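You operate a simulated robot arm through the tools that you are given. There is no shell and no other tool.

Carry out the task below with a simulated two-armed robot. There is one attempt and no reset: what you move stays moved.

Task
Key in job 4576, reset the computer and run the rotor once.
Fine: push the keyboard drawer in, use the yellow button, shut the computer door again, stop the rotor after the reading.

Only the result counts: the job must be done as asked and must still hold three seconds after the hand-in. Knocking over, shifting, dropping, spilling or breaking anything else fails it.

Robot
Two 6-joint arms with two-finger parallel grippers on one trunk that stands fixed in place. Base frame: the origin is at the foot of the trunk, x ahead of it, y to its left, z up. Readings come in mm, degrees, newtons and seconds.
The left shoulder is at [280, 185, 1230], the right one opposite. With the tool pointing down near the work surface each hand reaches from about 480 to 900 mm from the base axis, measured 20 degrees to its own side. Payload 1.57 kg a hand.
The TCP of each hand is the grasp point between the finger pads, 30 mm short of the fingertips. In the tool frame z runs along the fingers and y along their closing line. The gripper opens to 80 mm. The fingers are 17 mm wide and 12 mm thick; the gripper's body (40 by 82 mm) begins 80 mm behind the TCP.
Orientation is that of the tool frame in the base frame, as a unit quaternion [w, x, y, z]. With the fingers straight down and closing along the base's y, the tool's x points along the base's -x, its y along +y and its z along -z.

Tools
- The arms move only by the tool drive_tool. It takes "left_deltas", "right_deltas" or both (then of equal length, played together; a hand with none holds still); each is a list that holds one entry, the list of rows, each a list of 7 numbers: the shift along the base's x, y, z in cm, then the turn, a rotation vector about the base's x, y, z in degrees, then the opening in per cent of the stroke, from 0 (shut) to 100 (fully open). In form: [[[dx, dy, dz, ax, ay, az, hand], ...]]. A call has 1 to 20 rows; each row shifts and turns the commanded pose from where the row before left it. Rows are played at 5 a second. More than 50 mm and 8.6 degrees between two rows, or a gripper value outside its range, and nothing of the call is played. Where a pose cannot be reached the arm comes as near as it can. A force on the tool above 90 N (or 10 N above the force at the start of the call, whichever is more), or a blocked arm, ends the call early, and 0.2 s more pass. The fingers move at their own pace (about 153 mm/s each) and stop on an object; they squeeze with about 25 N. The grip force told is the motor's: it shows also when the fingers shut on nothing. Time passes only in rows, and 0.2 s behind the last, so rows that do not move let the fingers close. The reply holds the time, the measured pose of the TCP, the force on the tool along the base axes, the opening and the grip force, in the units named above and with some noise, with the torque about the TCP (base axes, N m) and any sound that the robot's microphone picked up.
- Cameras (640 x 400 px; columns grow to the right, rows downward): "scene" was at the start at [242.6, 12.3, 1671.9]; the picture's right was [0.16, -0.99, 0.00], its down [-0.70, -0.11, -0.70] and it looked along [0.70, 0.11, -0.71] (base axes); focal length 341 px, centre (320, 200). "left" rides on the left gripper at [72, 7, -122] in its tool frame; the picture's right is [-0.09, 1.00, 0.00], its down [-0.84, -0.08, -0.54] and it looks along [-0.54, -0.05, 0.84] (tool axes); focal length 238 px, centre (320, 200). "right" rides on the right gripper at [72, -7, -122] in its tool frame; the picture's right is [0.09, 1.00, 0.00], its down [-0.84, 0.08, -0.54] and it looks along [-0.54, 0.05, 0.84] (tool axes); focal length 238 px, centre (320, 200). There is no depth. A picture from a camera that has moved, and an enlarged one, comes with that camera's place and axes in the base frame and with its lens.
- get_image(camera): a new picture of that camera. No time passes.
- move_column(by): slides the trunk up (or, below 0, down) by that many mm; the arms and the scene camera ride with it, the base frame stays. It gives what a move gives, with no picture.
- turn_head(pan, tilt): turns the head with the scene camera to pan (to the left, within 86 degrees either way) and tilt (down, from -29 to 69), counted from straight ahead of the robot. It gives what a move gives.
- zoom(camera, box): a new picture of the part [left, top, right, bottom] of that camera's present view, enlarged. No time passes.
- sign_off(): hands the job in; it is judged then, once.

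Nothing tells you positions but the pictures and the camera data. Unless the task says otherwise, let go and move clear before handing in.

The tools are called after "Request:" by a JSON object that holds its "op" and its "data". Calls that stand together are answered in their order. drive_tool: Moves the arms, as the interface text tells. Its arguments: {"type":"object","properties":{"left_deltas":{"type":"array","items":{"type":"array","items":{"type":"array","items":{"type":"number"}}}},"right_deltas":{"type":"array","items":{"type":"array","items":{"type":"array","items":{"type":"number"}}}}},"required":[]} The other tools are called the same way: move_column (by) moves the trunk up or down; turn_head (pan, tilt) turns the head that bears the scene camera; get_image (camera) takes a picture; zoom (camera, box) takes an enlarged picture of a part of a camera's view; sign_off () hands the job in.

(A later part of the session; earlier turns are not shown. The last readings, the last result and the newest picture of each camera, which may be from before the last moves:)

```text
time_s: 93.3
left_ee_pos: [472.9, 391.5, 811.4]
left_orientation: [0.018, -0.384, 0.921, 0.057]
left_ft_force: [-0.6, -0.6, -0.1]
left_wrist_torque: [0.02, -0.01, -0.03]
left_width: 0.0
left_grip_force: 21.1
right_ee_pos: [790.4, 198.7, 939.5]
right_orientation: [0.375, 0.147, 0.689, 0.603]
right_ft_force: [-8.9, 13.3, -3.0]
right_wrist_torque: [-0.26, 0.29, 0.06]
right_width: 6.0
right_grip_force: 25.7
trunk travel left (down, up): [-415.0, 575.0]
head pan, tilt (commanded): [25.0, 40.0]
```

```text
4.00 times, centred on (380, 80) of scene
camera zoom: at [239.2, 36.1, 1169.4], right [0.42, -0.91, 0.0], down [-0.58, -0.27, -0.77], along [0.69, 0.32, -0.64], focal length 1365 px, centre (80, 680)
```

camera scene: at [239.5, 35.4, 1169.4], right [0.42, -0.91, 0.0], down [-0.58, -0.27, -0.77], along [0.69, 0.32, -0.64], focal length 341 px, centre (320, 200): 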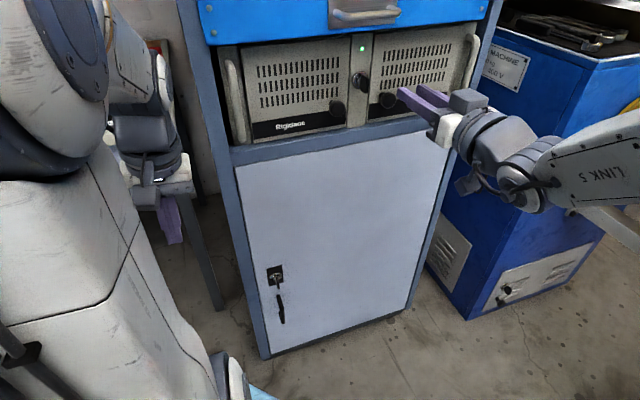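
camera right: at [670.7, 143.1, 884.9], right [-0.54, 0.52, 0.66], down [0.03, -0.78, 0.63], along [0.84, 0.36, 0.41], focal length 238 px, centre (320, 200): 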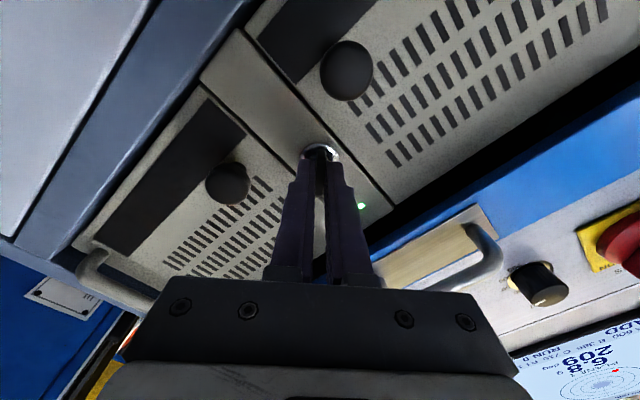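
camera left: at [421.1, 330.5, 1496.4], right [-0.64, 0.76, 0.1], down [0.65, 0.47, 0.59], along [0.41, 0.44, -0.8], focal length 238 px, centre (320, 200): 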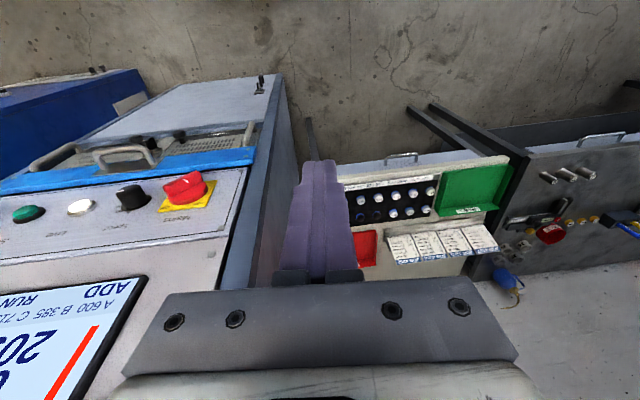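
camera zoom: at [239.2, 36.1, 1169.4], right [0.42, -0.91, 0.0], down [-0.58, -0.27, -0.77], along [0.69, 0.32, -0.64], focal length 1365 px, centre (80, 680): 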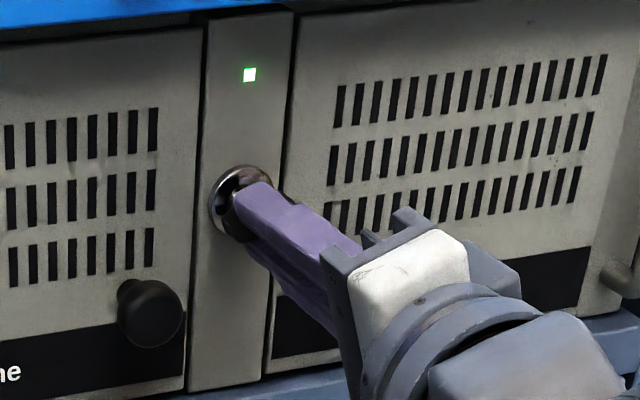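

Request:
{"op": "drive_tool", "data": {"right_deltas": [[[-0.05, 0.05, 0, 5.5, 5.5, 0, 0], [-0.05, 0.05, 0, 5.5, 5.5, 0, 0], [0, 0, 0, 3.2, 3.2, 0, 0], [0, 0, 0, 0, 0, 0, 0]]]}}

Request:
{"op": "zoom", "data": {"camera": "scene", "box": [300, 30, 460, 130]}}

Request:
{"op": "get_image", "data": {"camera": "right"}}

```text
time_s: 94.3
left_ee_pos: [473.9, 391.6, 809.5]
left_orientation: [0.017, -0.384, 0.922, 0.056]
left_ft_force: [0.3, 1.2, 0.3]
left_wrist_torque: [0.01, -0.01, 0.06]
left_width: 0.0
left_grip_force: 21.5
right_ee_pos: [789.0, 199.3, 940.4]
right_orientation: [0.266, 0.266, 0.65, 0.661]
right_ft_force: [13.4, 18.9, 1.7]
right_wrist_torque: [-0.42, 0.08, 0.01]
right_width: 6.1
right_grip_force: 25.7
trunk travel left (down, up): [-415.0, 575.0]
head pan, tilt (commanded): [25.0, 40.0]
```

```text
4.00 times, centred on (380, 80) of scene
camera zoom: at [240.0, 36.4, 1169.3], right [0.42, -0.91, 0.0], down [-0.58, -0.27, -0.77], along [0.69, 0.32, -0.64], focal length 1365 px, centre (80, 680)
```

zoom: 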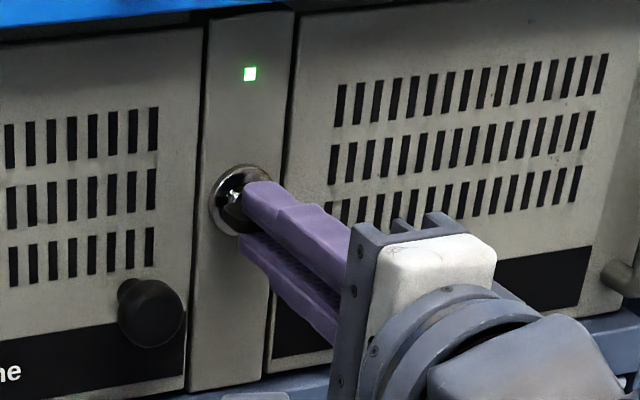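

```text
taken
camera right: at [652.5, 161.4, 931.8], right [-0.07, 0.05, 1.0], down [0.22, -0.97, 0.06], along [0.97, 0.22, 0.06], focal length 238 px, centre (320, 200)
```

right: 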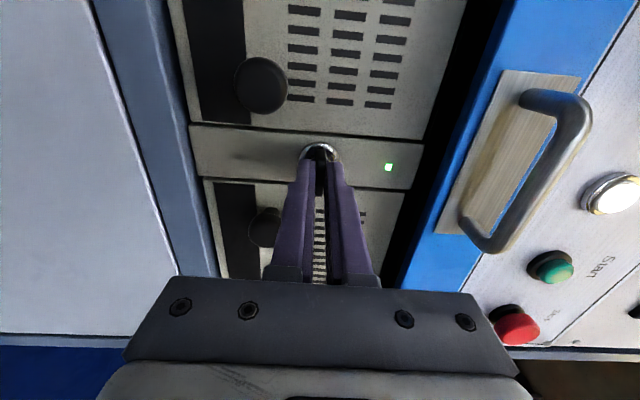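

That's 90°. I'll release the key, back off and look.

Request:
{"op": "drive_tool", "data": {"right_deltas": [[[0, 0, 0, 0, 0, 0, 30], [0, 0, 0, 0, 0, 0, 30], [-1.4, -1.4, 0, 0, 0, 0, 30], [-2, -2, 0, 0, 0, 0, 30], [-2, -2, 0, 0, 0, 0, 30]]]}}

Request:
{"op": "zoom", "data": {"camera": "scene", "box": [300, 30, 460, 130]}}

Request:
{"op": "get_image", "data": {"camera": "right"}}

```text
time_s: 95.5
left_ee_pos: [474.9, 391.5, 810.7]
left_orientation: [0.019, -0.383, 0.922, 0.058]
left_ft_force: [-0.6, 0.8, 0.3]
left_wrist_torque: [-0.03, 0.01, 0.03]
left_width: 0.1
left_grip_force: 21.0
right_ee_pos: [734.4, 143.9, 938.6]
right_orientation: [0.267, 0.265, 0.65, 0.66]
right_ft_force: [-0.8, 0.0, -0.1]
right_wrist_torque: [0.01, -0.02, 0.01]
right_width: 24.2
right_grip_force: 0.1
trunk travel left (down, up): [-415.0, 575.0]
head pan, tilt (commanded): [25.0, 40.0]
```

```text
4.00 times, centred on (380, 80) of scene
camera zoom: at [239.6, 35.8, 1169.3], right [0.42, -0.91, 0.0], down [-0.58, -0.27, -0.77], along [0.69, 0.32, -0.64], focal length 1365 px, centre (80, 680)
```

zoom: 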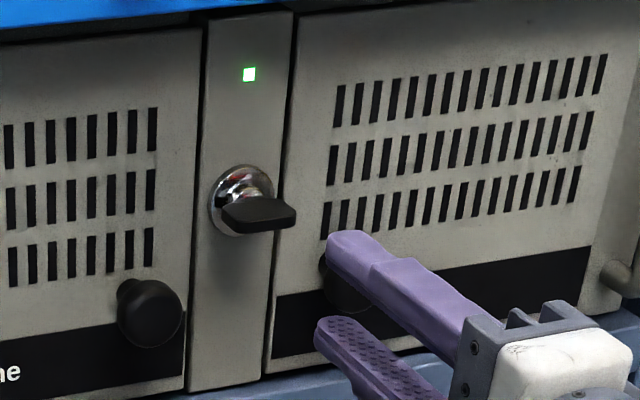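

```text
taken
camera right: at [595.9, 106.6, 931.0], right [-0.07, 0.05, 1.0], down [0.22, -0.97, 0.07], along [0.97, 0.23, 0.06], focal length 238 px, centre (320, 200)
```

right: 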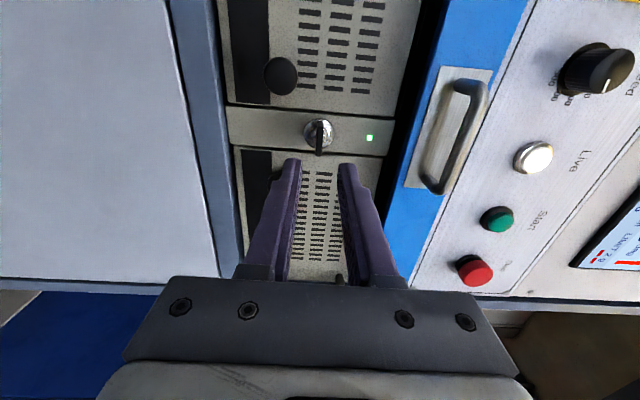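

The key bow is now horizontal — turned 90°. The hand is rolled so the fingers close vertically, ideal for the knob. I'll line up with the left door's knob.

Request:
{"op": "drive_tool", "data": {"right_deltas": [[[-0.5, 1.85, -1.2, 0, 0, 0, 55], [-0.5, 1.85, -1.2, 0, 0, 0, 55], [-0.44, 1.8, -1.16, 0, 0, 0, 55], [0, 0, 0, 0, 0, 0, 55]]]}}

Request:
{"op": "get_image", "data": {"camera": "right"}}

Request:
{"op": "zoom", "data": {"camera": "scene", "box": [270, 40, 430, 140]}}

```text
time_s: 96.5
left_ee_pos: [473.6, 391.8, 810.0]
left_orientation: [0.019, -0.383, 0.922, 0.057]
left_ft_force: [0.4, -0.2, 0.8]
left_wrist_torque: [0.0, -0.02, -0.04]
left_width: 0.0
left_grip_force: 21.1
right_ee_pos: [737.9, 179.2, 907.7]
right_orientation: [0.263, 0.262, 0.652, 0.661]
right_ft_force: [-0.4, -0.3, -0.3]
right_wrist_torque: [-0.02, -0.01, -0.02]
right_width: 43.9
right_grip_force: 0.0
right hand out of reach, approached as far as the arm can: row 2, 3
trunk travel left (down, up): [-415.0, 575.0]
head pan, tilt (commanded): [25.0, 40.0]
```

```text
taken
camera right: at [600.8, 140.8, 901.1], right [-0.07, 0.05, 1.0], down [0.23, -0.97, 0.07], along [0.97, 0.24, 0.06], focal length 238 px, centre (320, 200)
```

right: 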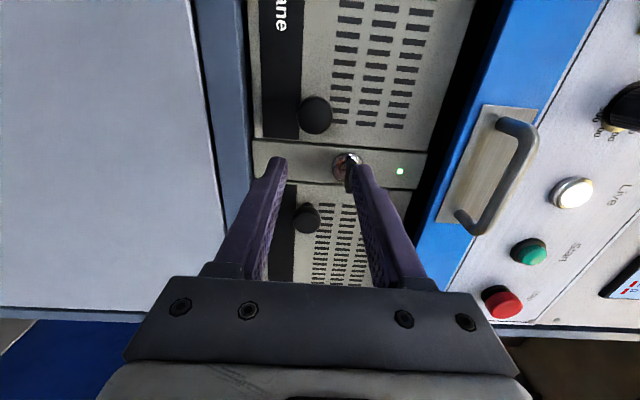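

```text
4.00 times, centred on (350, 90) of scene
camera zoom: at [239.4, 35.6, 1169.4], right [0.42, -0.91, 0.0], down [-0.58, -0.27, -0.77], along [0.69, 0.32, -0.64], focal length 1365 px, centre (200, 640)
```

zoom: 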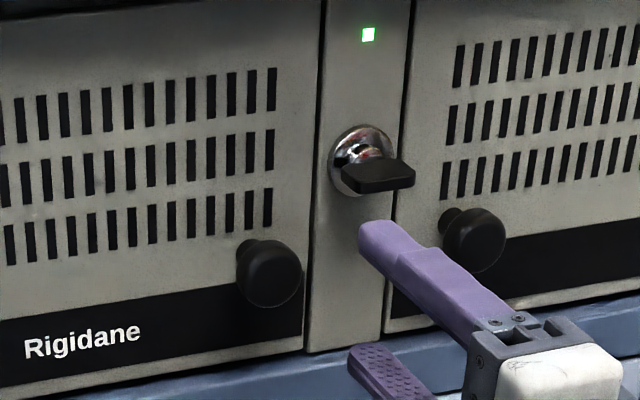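

Request:
{"op": "move_column", "data": {"by": -130}}

Request:
{"op": "drive_tool", "data": {"right_deltas": [[[0, 0, 4, 0, 0, 0, 55], [0, 0, 4.3, 0, 0, 0, 55], [0, 0, 4.2, 0, 0, 0, 55], [-0.9, 1.0, 0, 0, 0, 0, 55], [-0.9, 1.0, 0, 0, 0, 0, 55], [0, 0, 0, 0, 0, 0, 55]]]}}

Request:
{"op": "get_image", "data": {"camera": "right"}}

Request:
{"op": "get_image", "data": {"camera": "scene"}}

```text
time_s: 98.1
left_ee_pos: [473.2, 390.7, 680.6]
left_orientation: [0.018, -0.384, 0.922, 0.057]
left_ft_force: [-0.3, 0.4, 1.0]
left_wrist_torque: [-0.01, 0.0, 0.01]
left_width: 0.3
left_grip_force: 21.0
right_ee_pos: [738.8, 179.1, 778.9]
right_orientation: [0.262, 0.262, 0.653, 0.661]
right_ft_force: [0.5, 0.2, 1.0]
right_wrist_torque: [-0.01, 0.03, -0.03]
right_width: 43.8
right_grip_force: 0.1
trunk travel left (down, up): [-285.0, 705.0]
head pan, tilt (commanded): [25.0, 40.0]
```

```text
time_s: 99.5
left_ee_pos: [473.5, 391.6, 679.6]
left_orientation: [0.018, -0.383, 0.922, 0.057]
left_ft_force: [0.1, -0.6, 0.1]
left_wrist_torque: [0.02, 0.02, 0.0]
left_width: 0.2
left_grip_force: 21.1
right_ee_pos: [721.2, 200.1, 902.3]
right_orientation: [0.262, 0.262, 0.652, 0.661]
right_ft_force: [0.4, 0.7, -0.1]
right_wrist_torque: [-0.02, -0.04, -0.04]
right_width: 43.8
right_grip_force: 0.0
trunk travel left (down, up): [-285.0, 705.0]
head pan, tilt (commanded): [25.0, 40.0]
```

```text
taken
camera right: at [584.3, 160.3, 894.8], right [-0.07, 0.05, 1.0], down [0.23, -0.97, 0.07], along [0.97, 0.24, 0.06], focal length 238 px, centre (320, 200)
```

right: 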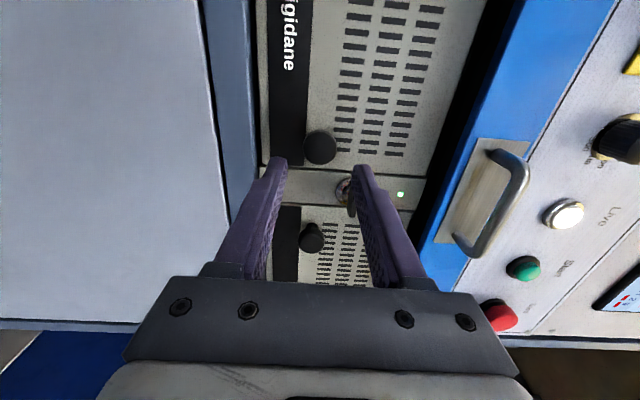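

```text
taken
camera scene: at [239.4, 35.6, 1039.4], right [0.42, -0.91, 0.0], down [-0.58, -0.27, -0.77], along [0.69, 0.32, -0.64], focal length 341 px, centre (320, 200)
```

scene: 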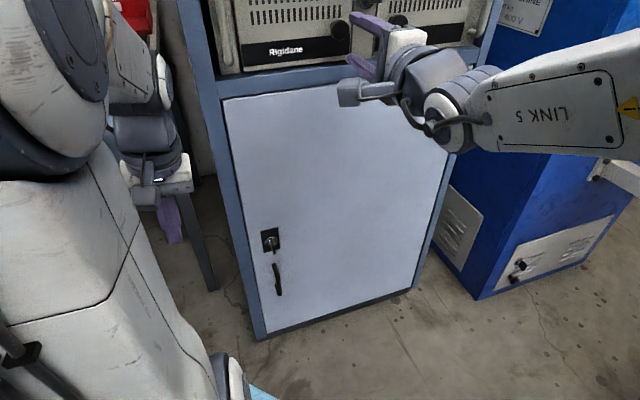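

Request:
{"op": "drive_tool", "data": {"right_deltas": [[[1.27, 1.31, 0, 0, 0, 0, 55], [1.27, 1.31, 0, 0, 0, 0, 55], [1.27, 1.31, 0.05, 0, 0, 0, 55], [0, 0, 0, 0, 0, 0, 55]]]}}

Request:
{"op": "turn_head", "data": {"pan": 25, "tilt": 15}}

Request:
{"op": "get_image", "data": {"camera": "right"}}

Request:
{"op": "get_image", "data": {"camera": "scene"}}

```text
time_s: 100.5
left_ee_pos: [473.1, 391.6, 682.5]
left_orientation: [0.018, -0.383, 0.922, 0.057]
left_ft_force: [-0.4, -0.1, -0.3]
left_wrist_torque: [0.0, -0.01, -0.01]
left_width: 0.0
left_grip_force: 21.3
right_ee_pos: [758.9, 239.8, 903.7]
right_orientation: [0.262, 0.263, 0.653, 0.66]
right_ft_force: [0.0, -1.5, -0.6]
right_wrist_torque: [0.04, 0.0, 0.01]
right_width: 44.0
right_grip_force: 0.1
trunk travel left (down, up): [-285.0, 705.0]
head pan, tilt (commanded): [25.0, 40.0]
```

```text
time_s: 101.4
left_ee_pos: [474.4, 391.1, 680.3]
left_orientation: [0.017, -0.384, 0.921, 0.057]
left_ft_force: [0.2, -0.8, -0.6]
left_wrist_torque: [0.01, 0.0, -0.02]
left_width: 0.0
left_grip_force: 21.3
right_ee_pos: [757.8, 238.4, 903.0]
right_orientation: [0.263, 0.262, 0.652, 0.662]
right_ft_force: [-0.5, 0.0, 0.2]
right_wrist_torque: [0.03, 0.02, 0.0]
right_width: 44.1
right_grip_force: 0.1
trunk travel left (down, up): [-285.0, 705.0]
head pan, tilt (commanded): [25.0, 15.0]
```

```text
taken
camera right: at [621.8, 200.2, 895.4], right [-0.07, 0.05, 1.0], down [0.23, -0.97, 0.07], along [0.97, 0.24, 0.06], focal length 238 px, centre (320, 200)
```

right: 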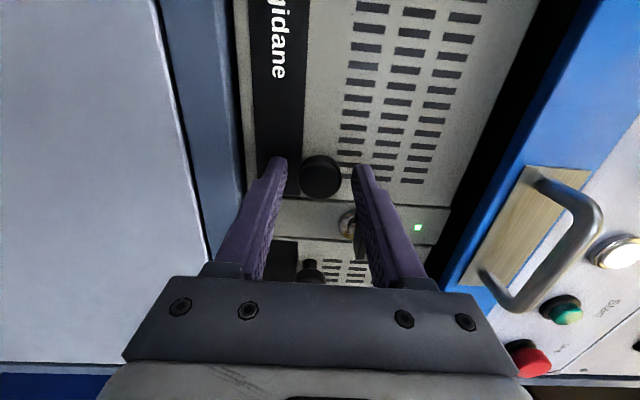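

```text
taken
camera scene: at [247.0, 39.2, 1078.9], right [0.42, -0.91, 0.0], down [-0.24, -0.11, -0.97], along [0.88, 0.41, -0.26], focal length 341 px, centre (320, 200)
```

scene: 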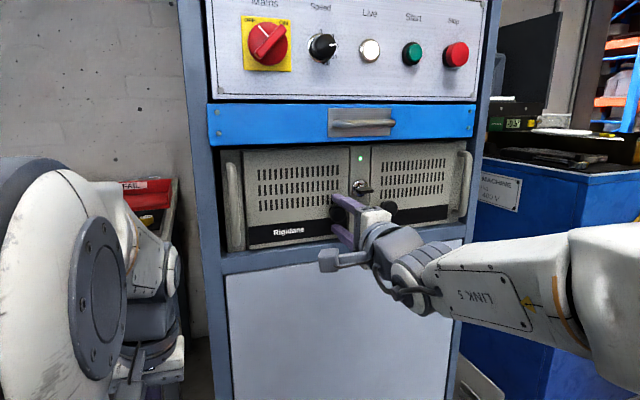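

The fingers straddle the left knob. Closing and pulling gently along the arc of a left-hinged door.

Request:
{"op": "drive_tool", "data": {"right_deltas": [[[0, 0, 0, 0, 0, 0, 0], [0, 0, 0, 0, 0, 0, 0], [-0.3, -0.3, 0, 0, 0, 0, 0], [-0.4, -0.4, 0, 0, 0, 0, 0], [0, 0, 0, 0, 0, 0, 0]]]}}

Request:
{"op": "get_image", "data": {"camera": "right"}}

Request:
{"op": "zoom", "data": {"camera": "scene", "box": [200, 130, 480, 305]}}

```text
time_s: 102.6
left_ee_pos: [473.5, 391.7, 680.7]
left_orientation: [0.017, -0.384, 0.922, 0.057]
left_ft_force: [-0.3, -0.6, -0.4]
left_wrist_torque: [-0.03, 0.01, -0.01]
left_width: 0.1
left_grip_force: 21.1
right_ee_pos: [750.3, 232.1, 902.8]
right_orientation: [0.262, 0.262, 0.652, 0.661]
right_ft_force: [2.4, 9.0, -3.2]
right_wrist_torque: [-0.02, 0.09, -0.85]
right_width: 28.4
right_grip_force: 38.3
trunk travel left (down, up): [-285.0, 705.0]
head pan, tilt (commanded): [25.0, 15.0]
```

```text
taken
camera right: at [613.5, 193.8, 895.4], right [-0.07, 0.05, 1.0], down [0.23, -0.97, 0.07], along [0.97, 0.24, 0.06], focal length 238 px, centre (320, 200)
```

right: 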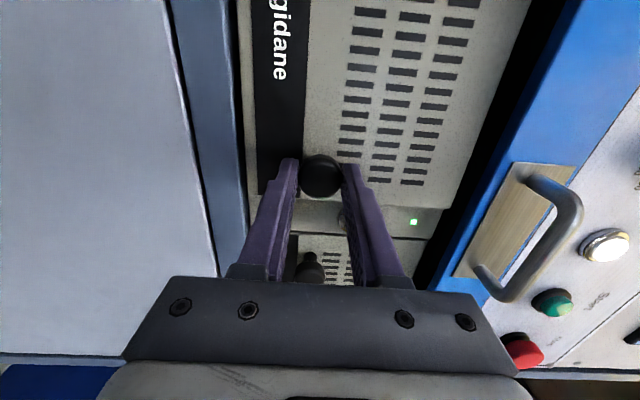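

```text
2.29 times, centred on (340, 218) of scene
camera zoom: at [247.2, 39.6, 1078.8], right [0.42, -0.91, 0.0], down [-0.23, -0.11, -0.97], along [0.88, 0.41, -0.26], focal length 780 px, centre (274, 160)
```

zoom: 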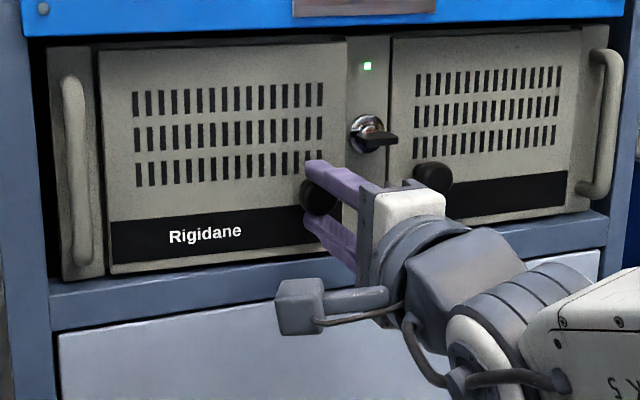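

The left door is coming open with little force (the key did unlock it). I continue along its arc, turning the hand with it.

Request:
{"op": "drive_tool", "data": {"right_deltas": [[[-1.95, -0.95, 0, 0, 0, -4, 0], [-2.1, -0.65, 0, 0, 0, -4, 0], [-2.15, -0.37, 0, 0, 0, -4, 0], [0, 0, 0, 0, 0, 0, 0]]]}}

Request:
{"op": "get_image", "data": {"camera": "right"}}

Request:
{"op": "zoom", "data": {"camera": "scene", "box": [200, 130, 480, 305]}}

```text
time_s: 103.6
left_ee_pos: [473.1, 390.9, 680.2]
left_orientation: [0.018, -0.383, 0.922, 0.057]
left_ft_force: [-0.1, 0.2, -0.5]
left_wrist_torque: [0.0, 0.01, 0.03]
left_width: 0.2
left_grip_force: 21.4
right_ee_pos: [760.7, 123.1, 940.8]
right_orientation: [0.318, 0.321, 0.629, 0.633]
right_ft_force: [-0.6, -0.9, -0.3]
right_wrist_torque: [-0.03, 0.0, -0.04]
right_width: 0.1
right_grip_force: 21.9
right hand out of reach, approached as far as the arm can: row 1, 2, 3
trunk travel left (down, up): [-285.0, 705.0]
head pan, tilt (commanded): [25.0, 15.0]
```

```text
taken
camera right: at [618.8, 108.2, 934.4], right [-0.05, 0.07, 1.0], down [0.06, -1.0, 0.07], along [1.0, 0.06, 0.05], focal length 238 px, centre (320, 200)
```

right: 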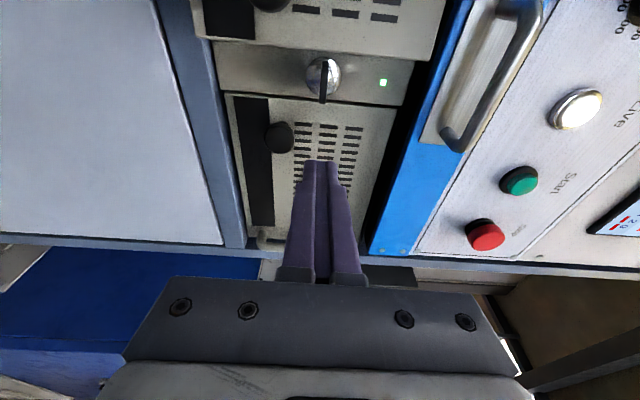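

```text
2.29 times, centred on (340, 218) of scene
camera zoom: at [247.1, 39.2, 1079.0], right [0.42, -0.91, 0.0], down [-0.23, -0.11, -0.97], along [0.88, 0.41, -0.26], focal length 780 px, centre (274, 160)
```

zoom: 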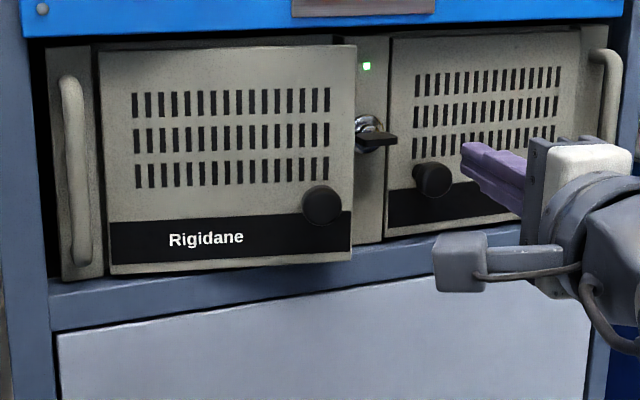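

My yaw turn ran into a joint limit and the hand slid off the knob, but nothing else moved and the door is ajar about 12°. I'll back off a little, turn the hand to point leftwards, and hook a fingertip behind the door's free edge above the key.

Request:
{"op": "drive_tool", "data": {"right_deltas": [[[-1.0, -1.5, 1.5, 0, 0, 0, 0], [0, -1.0, 1.5, 0, 0, 4, 0], [0, 0, 0.4, 0, 0, 8, 0], [0, 0, 0, 0, 0, 8, 0], [0, 0, 0, 0, 0, 8, 0], [0, 0, 0, 0, 0, 8, 0], [0, 0, 0, 0, 0, 8, 0], [0, 0, 0, 0, 0, 0, 0]]]}}

Request:
{"op": "get_image", "data": {"camera": "right"}}

Request:
{"op": "get_image", "data": {"camera": "scene"}}

```text
time_s: 105.4
left_ee_pos: [473.5, 390.0, 680.9]
left_orientation: [0.018, -0.384, 0.921, 0.057]
left_ft_force: [0.7, 0.0, -0.6]
left_wrist_torque: [0.03, -0.05, 0.0]
left_width: 0.0
left_grip_force: 21.4
right_ee_pos: [750.9, 98.1, 974.9]
right_orientation: [0.069, 0.072, 0.7, 0.708]
right_ft_force: [0.7, 0.2, 0.0]
right_wrist_torque: [-0.01, 0.04, 0.01]
right_width: 0.1
right_grip_force: 21.3
trunk travel left (down, up): [-285.0, 705.0]
head pan, tilt (commanded): [25.0, 15.0]
```

```text
taken
camera right: at [654.8, -7.5, 967.1], right [-0.09, 0.01, 1.0], down [0.71, -0.7, 0.07], along [0.7, 0.72, 0.06], focal length 238 px, centre (320, 200)
```

right: 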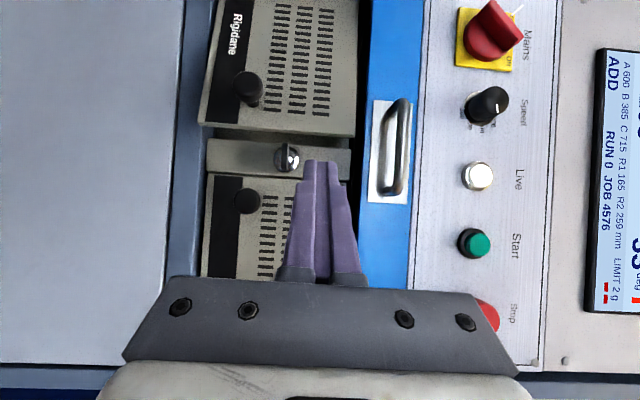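

```text
taken
camera scene: at [247.0, 39.2, 1078.9], right [0.42, -0.91, 0.0], down [-0.23, -0.11, -0.97], along [0.88, 0.41, -0.26], focal length 341 px, centre (320, 200)
```

scene: 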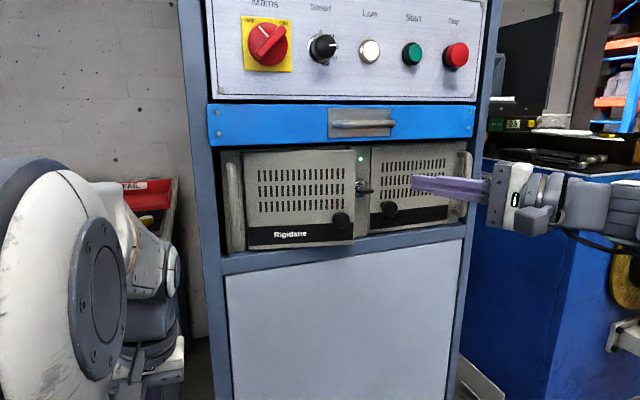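

The right camera now looks straight at the computer: the left door's free edge is at u≈394 with a gap to the centre strip. I'll move the fingertip to just right of that edge, above the key.

Request:
{"op": "drive_tool", "data": {"right_deltas": [[[1.0, 1.9, 0, 0, 0, 0, 0], [1.0, 1.9, 0, 0, 0, 0, 0], [1.04, 1.93, 0, 0, 0, 0, 0], [0, 0, 0, 0, 0, 0, 0]]]}}

Request:
{"op": "get_image", "data": {"camera": "right"}}

Request:
{"op": "zoom", "data": {"camera": "scene", "box": [300, 120, 460, 220]}}

```text
time_s: 106.4
left_ee_pos: [472.4, 390.5, 680.8]
left_orientation: [0.018, -0.383, 0.922, 0.057]
left_ft_force: [1.5, -0.5, 0.5]
left_wrist_torque: [0.02, 0.0, -0.02]
left_width: 0.0
left_grip_force: 21.2
right_ee_pos: [781.8, 156.8, 976.7]
right_orientation: [0.069, 0.072, 0.7, 0.708]
right_ft_force: [-0.2, 0.3, 1.2]
right_wrist_torque: [-0.03, 0.0, 0.01]
right_width: 0.0
right_grip_force: 21.3
trunk travel left (down, up): [-285.0, 705.0]
head pan, tilt (commanded): [25.0, 15.0]
```

```text
taken
camera right: at [685.9, 51.5, 969.6], right [-0.09, 0.01, 1.0], down [0.71, -0.7, 0.07], along [0.7, 0.72, 0.06], focal length 238 px, centre (320, 200)
```

right: 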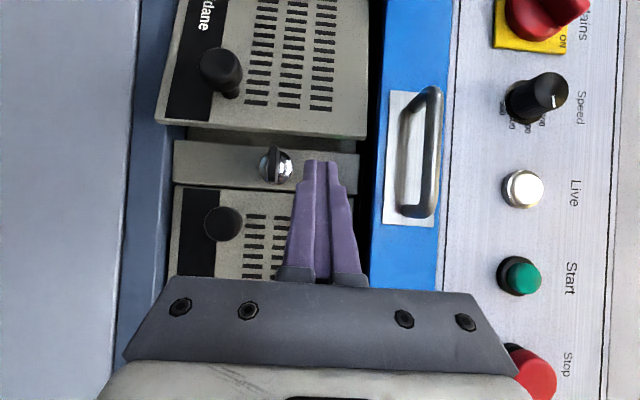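

```text
4.00 times, centred on (380, 170) of scene
camera zoom: at [247.0, 39.2, 1078.9], right [0.42, -0.91, 0.0], down [-0.23, -0.11, -0.97], along [0.88, 0.41, -0.26], focal length 1365 px, centre (80, 320)
```

zoom: 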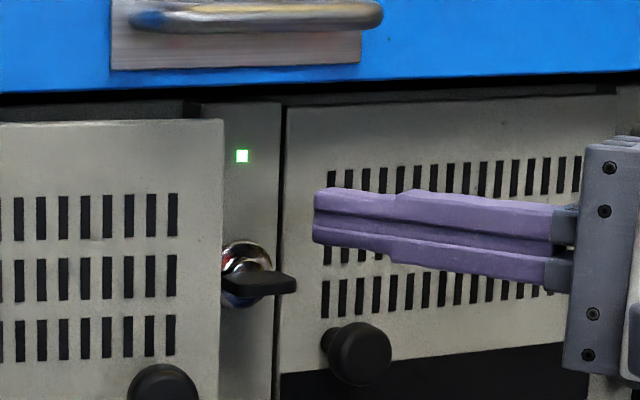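

Clear path just right of the door edge. Moving the fingertip in behind it.

Request:
{"op": "drive_tool", "data": {"right_deltas": [[[0.39, 1.9, 0, 0, 0, 0, 0], [0.39, 1.9, 0, 0, 0, 0, 0], [0.39, 1.9, 0, 0, 0, 0, 0], [0, 0, 0, 0, 0, 0, 0]]]}}

Request:
{"op": "get_image", "data": {"camera": "right"}}

Request:
{"op": "zoom", "data": {"camera": "scene", "box": [260, 120, 420, 220]}}

```text
time_s: 107.4
left_ee_pos: [473.2, 390.0, 681.1]
left_orientation: [0.018, -0.384, 0.922, 0.057]
left_ft_force: [-0.2, 0.5, -0.7]
left_wrist_torque: [0.02, -0.01, 0.0]
left_width: 0.0
left_grip_force: 21.5
right_ee_pos: [801.4, 206.8, 974.9]
right_orientation: [0.078, 0.08, 0.697, 0.709]
right_ft_force: [26.7, -30.5, 9.9]
right_wrist_torque: [0.15, 0.18, -0.82]
right_width: 0.0
right_grip_force: 21.2
trunk travel left (down, up): [-285.0, 705.0]
head pan, tilt (commanded): [25.0, 15.0]
```

```text
taken
camera right: at [702.9, 103.3, 967.0], right [-0.09, 0.0, 1.0], down [0.7, -0.71, 0.06], along [0.71, 0.7, 0.06], focal length 238 px, centre (320, 200)
```

right: 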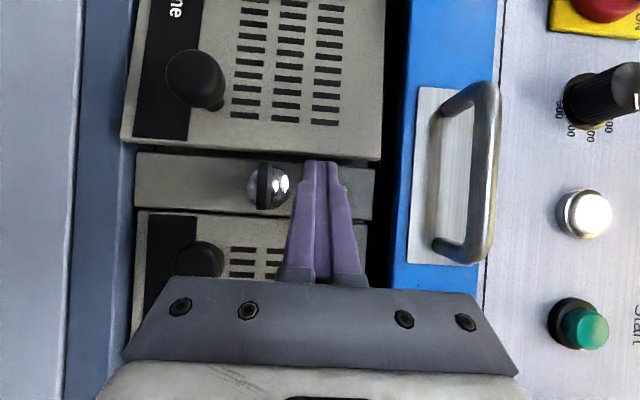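

```text
4.00 times, centred on (340, 170) of scene
camera zoom: at [248.0, 37.3, 1079.0], right [0.42, -0.91, 0.0], down [-0.24, -0.11, -0.97], along [0.88, 0.41, -0.26], focal length 1365 px, centre (240, 320)
```

zoom: 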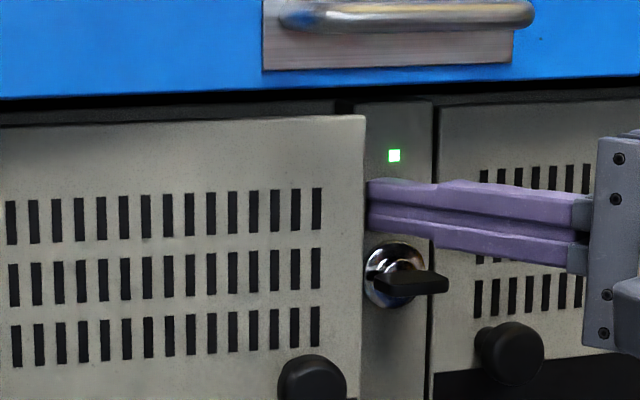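

Request:
{"op": "zoom", "data": {"camera": "right", "box": [120, 100, 400, 275]}}

Request:
{"op": "zoom", "data": {"camera": "scene", "box": [220, 130, 400, 245]}}

```text
2.29 times, centred on (260, 188) of right
camera zoom: at [702.9, 103.3, 967.0], right [-0.09, 0.0, 1.0], down [0.7, -0.71, 0.06], along [0.71, 0.7, 0.06], focal length 545 px, centre (457, 229)
```

zoom: 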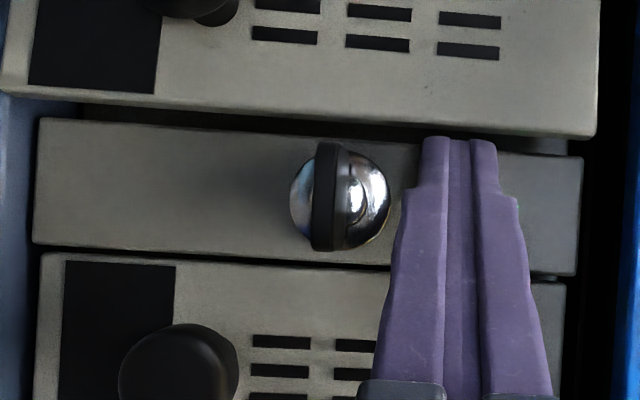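

```text
3.48 times, centred on (310, 188) of scene
camera zoom: at [248.0, 37.3, 1079.0], right [0.42, -0.91, 0.0], down [-0.24, -0.11, -0.97], along [0.88, 0.41, -0.26], focal length 1187 px, centre (355, 244)
```

zoom: 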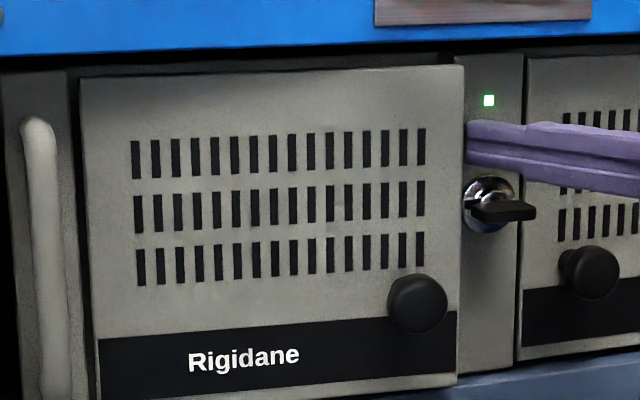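

The fingertip only caught the door's edge and nudged it towards closed (now about 6°). I'll back out and instead grip the knob again in this better arm posture, then pull without turning the hand.

Request:
{"op": "drive_tool", "data": {"right_deltas": [[[-0.4, -1.9, 0, 0, 0, 0, 0], [-0.4, -1.95, 0, 0, 0, 0, 0], [-0.4, -1.95, 0, 0, 0, 0, 0], [0, 0, 0, 0, 0, 0, 0]]]}}

Request:
{"op": "zoom", "data": {"camera": "scene", "box": [220, 130, 400, 245]}}

Request:
{"op": "get_image", "data": {"camera": "right"}}

```text
time_s: 108.4
left_ee_pos: [473.3, 390.8, 680.4]
left_orientation: [0.018, -0.383, 0.922, 0.057]
left_ft_force: [-0.2, 0.0, 0.8]
left_wrist_torque: [0.02, 0.02, 0.0]
left_width: 0.0
left_grip_force: 20.9
right_ee_pos: [783.5, 154.7, 974.4]
right_orientation: [0.069, 0.072, 0.7, 0.708]
right_ft_force: [0.3, 0.2, -0.1]
right_wrist_torque: [0.01, 0.0, -0.02]
right_width: 0.0
right_grip_force: 20.8
trunk travel left (down, up): [-285.0, 705.0]
head pan, tilt (commanded): [25.0, 15.0]
```

```text
3.48 times, centred on (310, 188) of scene
camera zoom: at [247.0, 39.1, 1078.9], right [0.42, -0.91, 0.0], down [-0.23, -0.11, -0.97], along [0.88, 0.41, -0.26], focal length 1187 px, centre (355, 244)
```

zoom: 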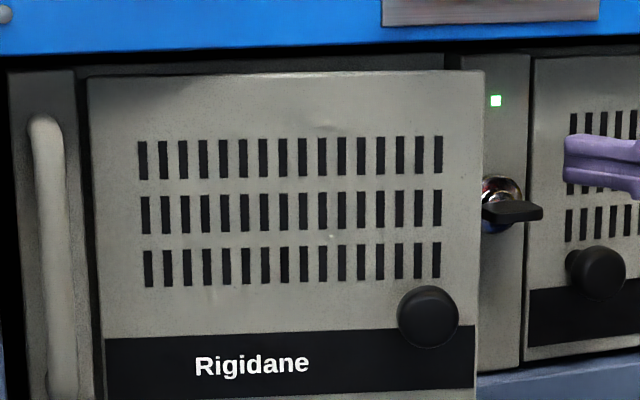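

```text
taken
camera right: at [687.7, 49.1, 966.8], right [-0.09, 0.01, 1.0], down [0.71, -0.7, 0.07], along [0.7, 0.71, 0.06], focal length 238 px, centre (320, 200)
```

right: 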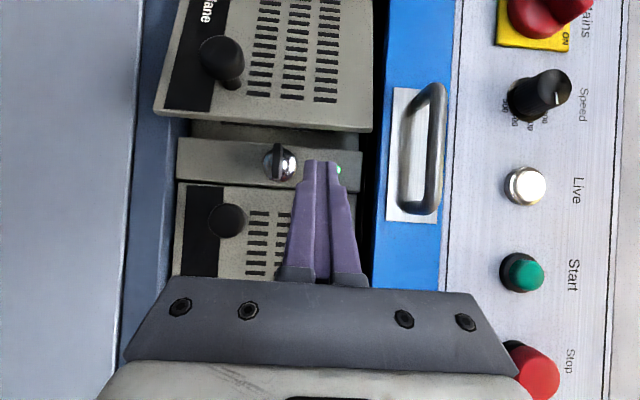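

The door swung back to about 14° on its own as I withdrew. Now to re-grip the knob at about (u 357, al 685, z 903).

Request:
{"op": "drive_tool", "data": {"right_deltas": [[[-3.1, 0.23, -3.5, 0, 0, 0, 30], [-3.1, 0.23, -3.64, 0, 0, 0, 55], [0, 0, 0, 0, 0, 0, 55], [0, 0, 0, 0, 0, 0, 55]]]}}

Request:
{"op": "get_image", "data": {"camera": "right"}}

Request:
{"op": "zoom", "data": {"camera": "scene", "box": [220, 130, 460, 280]}}

```text
time_s: 109.4
left_ee_pos: [473.2, 391.2, 681.4]
left_orientation: [0.017, -0.384, 0.921, 0.057]
left_ft_force: [0.2, 0.5, 0.1]
left_wrist_torque: [-0.01, 0.01, 0.01]
left_width: 0.0
left_grip_force: 21.3
right_ee_pos: [719.9, 160.8, 904.5]
right_orientation: [0.071, 0.072, 0.699, 0.708]
right_ft_force: [0.3, -0.8, 0.2]
right_wrist_torque: [-0.01, -0.02, 0.0]
right_width: 43.8
right_grip_force: 0.2
trunk travel left (down, up): [-285.0, 705.0]
head pan, tilt (commanded): [25.0, 15.0]
```

```text
taken
camera right: at [624.5, 56.0, 897.2], right [-0.09, 0.01, 1.0], down [0.71, -0.7, 0.07], along [0.7, 0.71, 0.06], focal length 238 px, centre (320, 200)
```

right: 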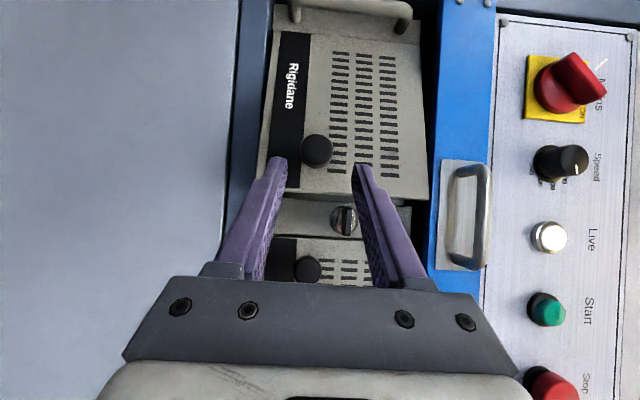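

```text
2.67 times, centred on (340, 205) of scene
camera zoom: at [247.0, 39.1, 1078.9], right [0.42, -0.91, 0.0], down [-0.23, -0.11, -0.97], along [0.88, 0.41, -0.26], focal length 910 px, centre (267, 187)
```

zoom: 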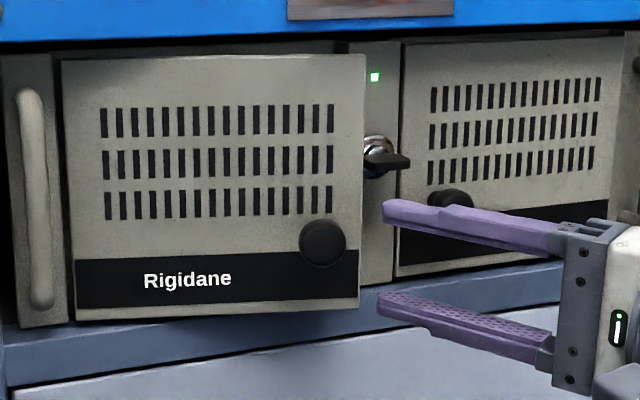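

Request:
{"op": "drive_tool", "data": {"right_deltas": [[[0.51, 1.87, -0.05, 0, 0, 0, 55], [0.51, 1.87, 0, 0, 0, 0, 55], [0.51, 1.87, 0, 0, 0, 0, 55], [0, 0, 0, 0, 0, 0, 0], [0, 0, 0, 0, 0, 0, 0]]]}}

Request:
{"op": "get_image", "data": {"camera": "right"}}

Request:
{"op": "zoom", "data": {"camera": "scene", "box": [220, 130, 460, 280]}}

```text
time_s: 110.6
left_ee_pos: [473.0, 390.9, 680.7]
left_orientation: [0.018, -0.383, 0.922, 0.057]
left_ft_force: [-0.7, 0.6, -1.0]
left_wrist_torque: [-0.02, 0.04, 0.0]
left_width: 0.0
left_grip_force: 21.7
right_ee_pos: [735.7, 216.1, 902.2]
right_orientation: [0.07, 0.072, 0.699, 0.708]
right_ft_force: [-0.9, -2.0, -0.7]
right_wrist_torque: [0.04, 0.05, 0.25]
right_width: 28.5
right_grip_force: 39.0
trunk travel left (down, up): [-285.0, 705.0]
head pan, tilt (commanded): [25.0, 15.0]
```

```text
taken
camera right: at [640.1, 110.3, 895.3], right [-0.09, 0.01, 1.0], down [0.71, -0.7, 0.07], along [0.7, 0.71, 0.06], focal length 238 px, centre (320, 200)
```

right: 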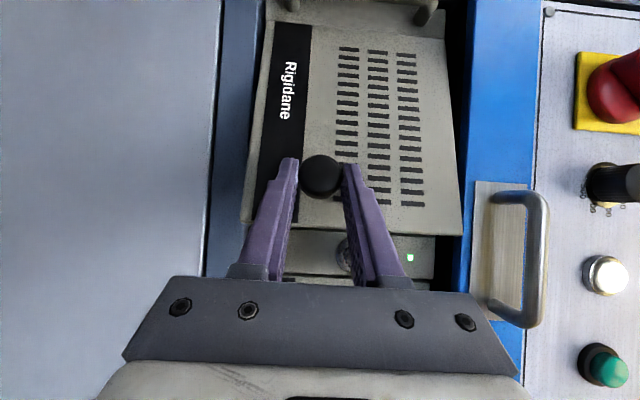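

```text
2.67 times, centred on (340, 205) of scene
camera zoom: at [247.0, 39.0, 1078.9], right [0.42, -0.91, 0.0], down [-0.23, -0.11, -0.97], along [0.88, 0.41, -0.26], focal length 910 px, centre (267, 187)
```

zoom: 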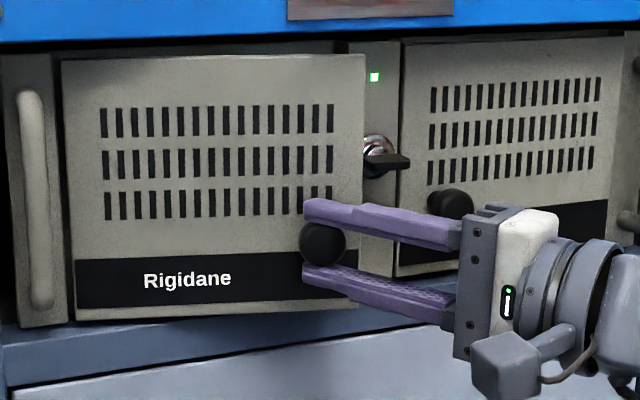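

Knob held. Pulling along the arc without turning the hand.

Request:
{"op": "drive_tool", "data": {"right_deltas": [[[-1.93, -0.59, 0, 0, 0, 0, 0], [-2.13, -0.35, 0, 0, 0, 0, 0], [0, 0, 0, 0, 0, 0, 0]]]}}

Request:
{"op": "zoom", "data": {"camera": "scene", "box": [220, 130, 460, 280]}}

```text
time_s: 111.4
left_ee_pos: [473.4, 389.2, 681.7]
left_orientation: [0.018, -0.382, 0.922, 0.058]
left_ft_force: [-0.3, 0.4, 0.2]
left_wrist_torque: [-0.01, -0.01, 0.0]
left_width: 0.1
left_grip_force: 21.5
right_ee_pos: [694.8, 202.6, 901.2]
right_orientation: [0.071, 0.074, 0.697, 0.709]
right_ft_force: [9.0, -15.8, 7.2]
right_wrist_torque: [0.22, -0.07, -1.28]
right_width: 28.2
right_grip_force: 38.3
trunk travel left (down, up): [-285.0, 705.0]
head pan, tilt (commanded): [25.0, 15.0]
```

```text
2.67 times, centred on (340, 205) of scene
camera zoom: at [247.2, 38.2, 1079.1], right [0.42, -0.91, 0.0], down [-0.23, -0.11, -0.97], along [0.88, 0.41, -0.26], focal length 910 px, centre (267, 187)
```

zoom: 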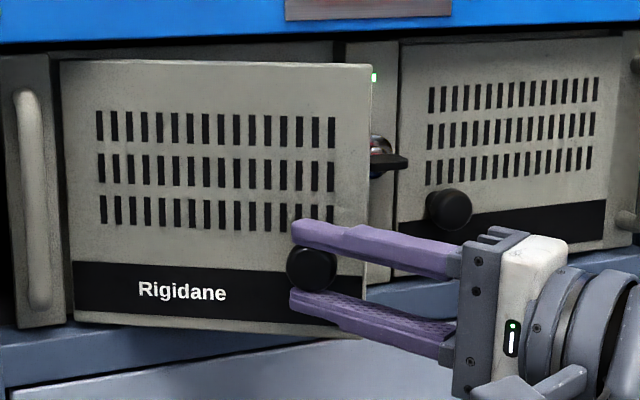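

The door opens further. I continue with a slightly corrected arc.

Request:
{"op": "drive_tool", "data": {"right_deltas": [[[-1.85, -0.45, 0, 0, 0, 0, 0], [-2.05, -0.05, 0, 0, 0, 0, 0], [-2.05, 0.2, 0, 0, 0, 0, 0], [0, 0, 0, 0, 0, 0, 0]]]}}

Request:
{"op": "zoom", "data": {"camera": "scene", "box": [200, 130, 480, 305]}}

Request:
{"op": "get_image", "data": {"camera": "right"}}

```text
time_s: 112.4
left_ee_pos: [473.4, 391.1, 680.9]
left_orientation: [0.017, -0.383, 0.922, 0.057]
left_ft_force: [-0.7, -0.3, -0.3]
left_wrist_torque: [0.02, 0.0, -0.01]
left_width: 0.0
left_grip_force: 21.3
right_ee_pos: [635.1, 205.2, 902.8]
right_orientation: [0.069, 0.071, 0.699, 0.709]
right_ft_force: [9.5, 17.9, 12.8]
right_wrist_torque: [0.3, -0.14, -0.66]
right_width: 28.4
right_grip_force: 38.3
trunk travel left (down, up): [-285.0, 705.0]
head pan, tilt (commanded): [25.0, 15.0]
```

```text
2.29 times, centred on (340, 218) of scene
camera zoom: at [247.0, 39.9, 1079.0], right [0.42, -0.91, 0.0], down [-0.23, -0.11, -0.97], along [0.87, 0.41, -0.26], focal length 780 px, centre (274, 160)
```

zoom: 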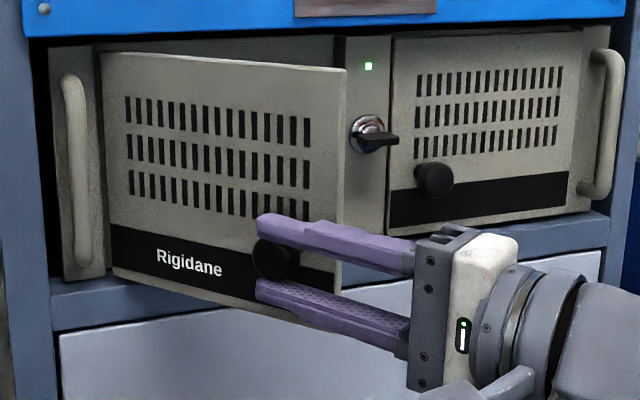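

```text
taken
camera right: at [538.9, 100.7, 894.9], right [-0.09, 0.0, 1.0], down [0.71, -0.7, 0.07], along [0.7, 0.72, 0.06], focal length 238 px, centre (320, 200)
```

right: 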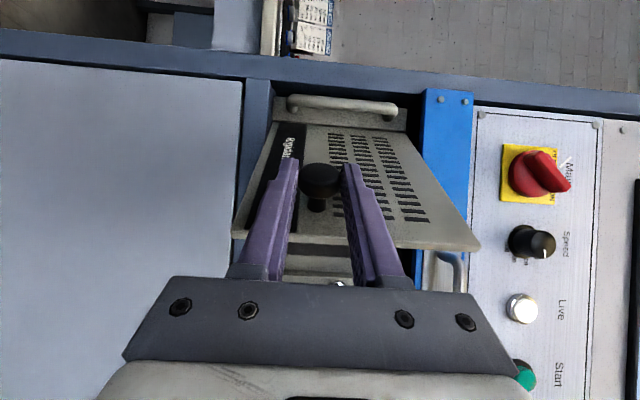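

Request:
{"op": "drive_tool", "data": {"right_deltas": [[[-1.85, 0.8, 0, 0, 0, 0, 0], [-1.85, 0.9, 0, 0, 0, 0, 0], [-1.7, 1.1, 0, 0, 0, 0, 0], [0, 0, 0, 0, 0, 0, 0]]]}}

Request:
{"op": "zoom", "data": {"camera": "scene", "box": [200, 130, 480, 305]}}

Request:
{"op": "get_image", "data": {"camera": "right"}}

```text
time_s: 113.4
left_ee_pos: [472.6, 390.9, 681.2]
left_orientation: [0.017, -0.383, 0.922, 0.057]
left_ft_force: [0.1, -0.2, 0.2]
left_wrist_torque: [-0.01, 0.01, 0.0]
left_width: 0.4
left_grip_force: 21.5
right_ee_pos: [578.2, 233.0, 902.5]
right_orientation: [0.07, 0.071, 0.698, 0.709]
right_ft_force: [3.3, -5.3, 15.8]
right_wrist_torque: [0.41, -0.23, -0.95]
right_width: 28.2
right_grip_force: 38.3
trunk travel left (down, up): [-285.0, 705.0]
head pan, tilt (commanded): [25.0, 15.0]
```

```text
2.29 times, centred on (340, 218) of scene
camera zoom: at [246.7, 38.8, 1079.1], right [0.42, -0.91, 0.0], down [-0.23, -0.11, -0.97], along [0.88, 0.41, -0.26], focal length 780 px, centre (274, 160)
```

zoom: 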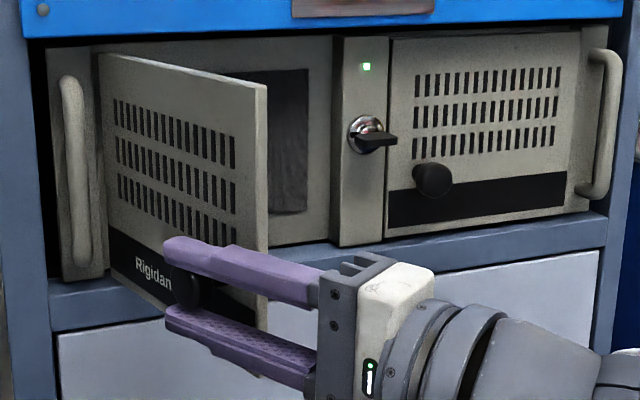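

```text
taken
camera right: at [483.0, 128.2, 894.8], right [-0.09, 0.0, 1.0], down [0.71, -0.7, 0.07], along [0.7, 0.72, 0.06], focal length 238 px, centre (320, 200)
```

right: 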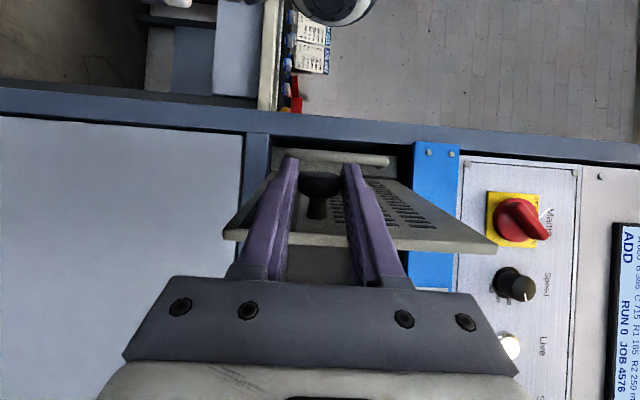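

The left door is open about 65° and a recess with a dark panel shows behind. I'll release the knob, withdraw, and look inside.

Request:
{"op": "drive_tool", "data": {"right_deltas": [[[0, 0, 0, 0, 0, 0, 55], [0, 0, 0, 0, 0, 0, 55], [-0.3, -1.9, 0, 0, 0, 0, 55], [-0.3, -1.9, 0, 0, 0, 0, 55], [0.5, -3, 0, 0, 0, 0, 55], [2, -4, 0, 0, 0, 0, 30], [2, -4, 0, 0, 0, 0, 0]]]}}

Request:
{"op": "zoom", "data": {"camera": "scene", "box": [200, 130, 480, 305]}}

Request:
{"op": "get_image", "data": {"camera": "right"}}

```text
time_s: 115.0
left_ee_pos: [472.8, 391.3, 680.7]
left_orientation: [0.018, -0.384, 0.921, 0.057]
left_ft_force: [-0.7, 0.0, -0.1]
left_wrist_torque: [0.01, 0.01, 0.02]
left_width: 0.1
left_grip_force: 20.9
right_ee_pos: [617.2, 85.7, 903.9]
right_orientation: [0.069, 0.072, 0.699, 0.708]
right_ft_force: [-0.7, 0.7, 1.2]
right_wrist_torque: [0.0, -0.03, 0.01]
right_width: 0.0
right_grip_force: 21.2
trunk travel left (down, up): [-285.0, 705.0]
head pan, tilt (commanded): [25.0, 15.0]
```

```text
2.29 times, centred on (340, 218) of scene
camera zoom: at [246.9, 39.2, 1079.0], right [0.42, -0.91, 0.0], down [-0.23, -0.11, -0.97], along [0.88, 0.41, -0.26], focal length 780 px, centre (274, 160)
```

zoom: 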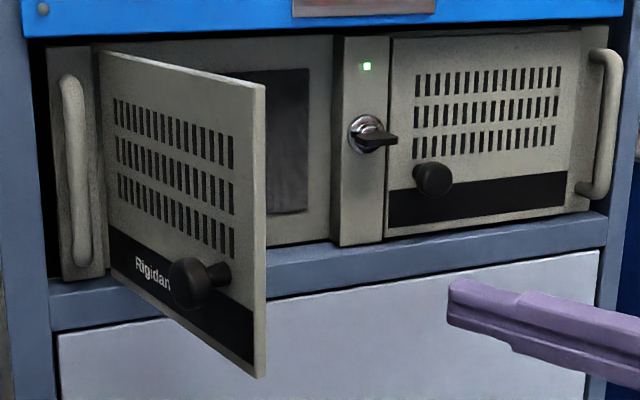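

```text
taken
camera right: at [522.2, -18.9, 896.6], right [-0.09, 0.01, 1.0], down [0.71, -0.7, 0.07], along [0.7, 0.72, 0.06], focal length 238 px, centre (320, 200)
```

right: 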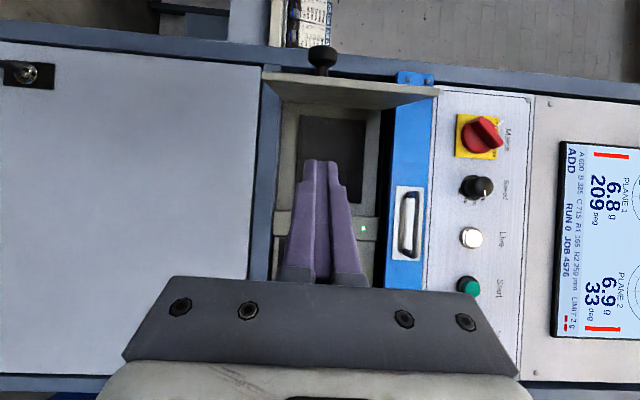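

Request:
{"op": "drive_tool", "data": {"right_deltas": [[[3.0, -3.0, 0, 0, 0, 0, 0], [2.5, -2.5, 0, 0, 0, 0, 0], [0, 0, 0, 0, 0, 0, 0]]]}}

Request:
{"op": "zoom", "data": {"camera": "right", "box": [240, 30, 440, 155]}}

Request:
{"op": "zoom", "data": {"camera": "scene", "box": [280, 130, 400, 205]}}

```text
time_s: 115.8
left_ee_pos: [473.5, 389.5, 680.6]
left_orientation: [0.018, -0.383, 0.922, 0.057]
left_ft_force: [0.0, -0.3, -0.7]
left_wrist_torque: [-0.02, -0.01, 0.02]
left_width: 0.0
left_grip_force: 20.9
right_ee_pos: [673.4, 28.0, 904.1]
right_orientation: [0.069, 0.073, 0.699, 0.708]
right_ft_force: [0.2, 0.2, 0.4]
right_wrist_torque: [0.0, 0.01, 0.01]
right_width: 0.0
right_grip_force: 20.7
trunk travel left (down, up): [-285.0, 705.0]
head pan, tilt (commanded): [25.0, 15.0]
```

```text
3.20 times, centred on (340, 92) of right
camera zoom: at [577.8, -75.9, 897.1], right [-0.09, 0.01, 1.0], down [0.71, -0.7, 0.07], along [0.7, 0.72, 0.06], focal length 763 px, centre (256, 544)
```

zoom: 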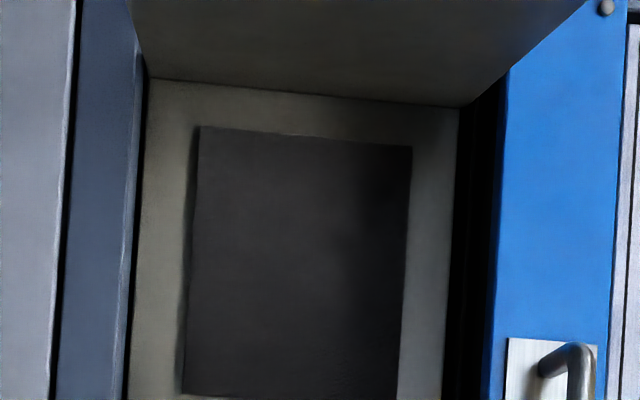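

```text
5.33 times, centred on (340, 168) of scene
camera zoom: at [247.0, 39.0, 1078.9], right [0.42, -0.91, 0.0], down [-0.23, -0.11, -0.97], along [0.88, 0.41, -0.26], focal length 1820 px, centre (213, 373)
```

zoom: 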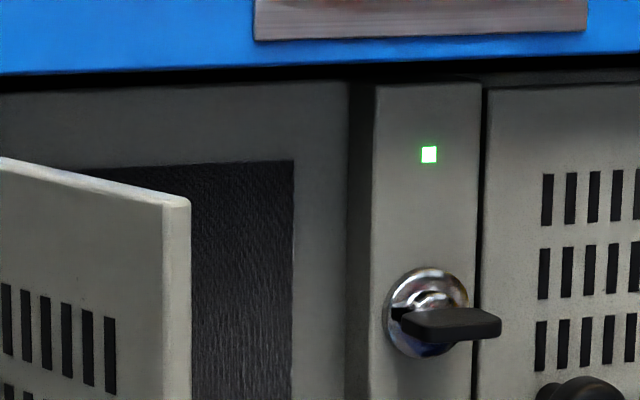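

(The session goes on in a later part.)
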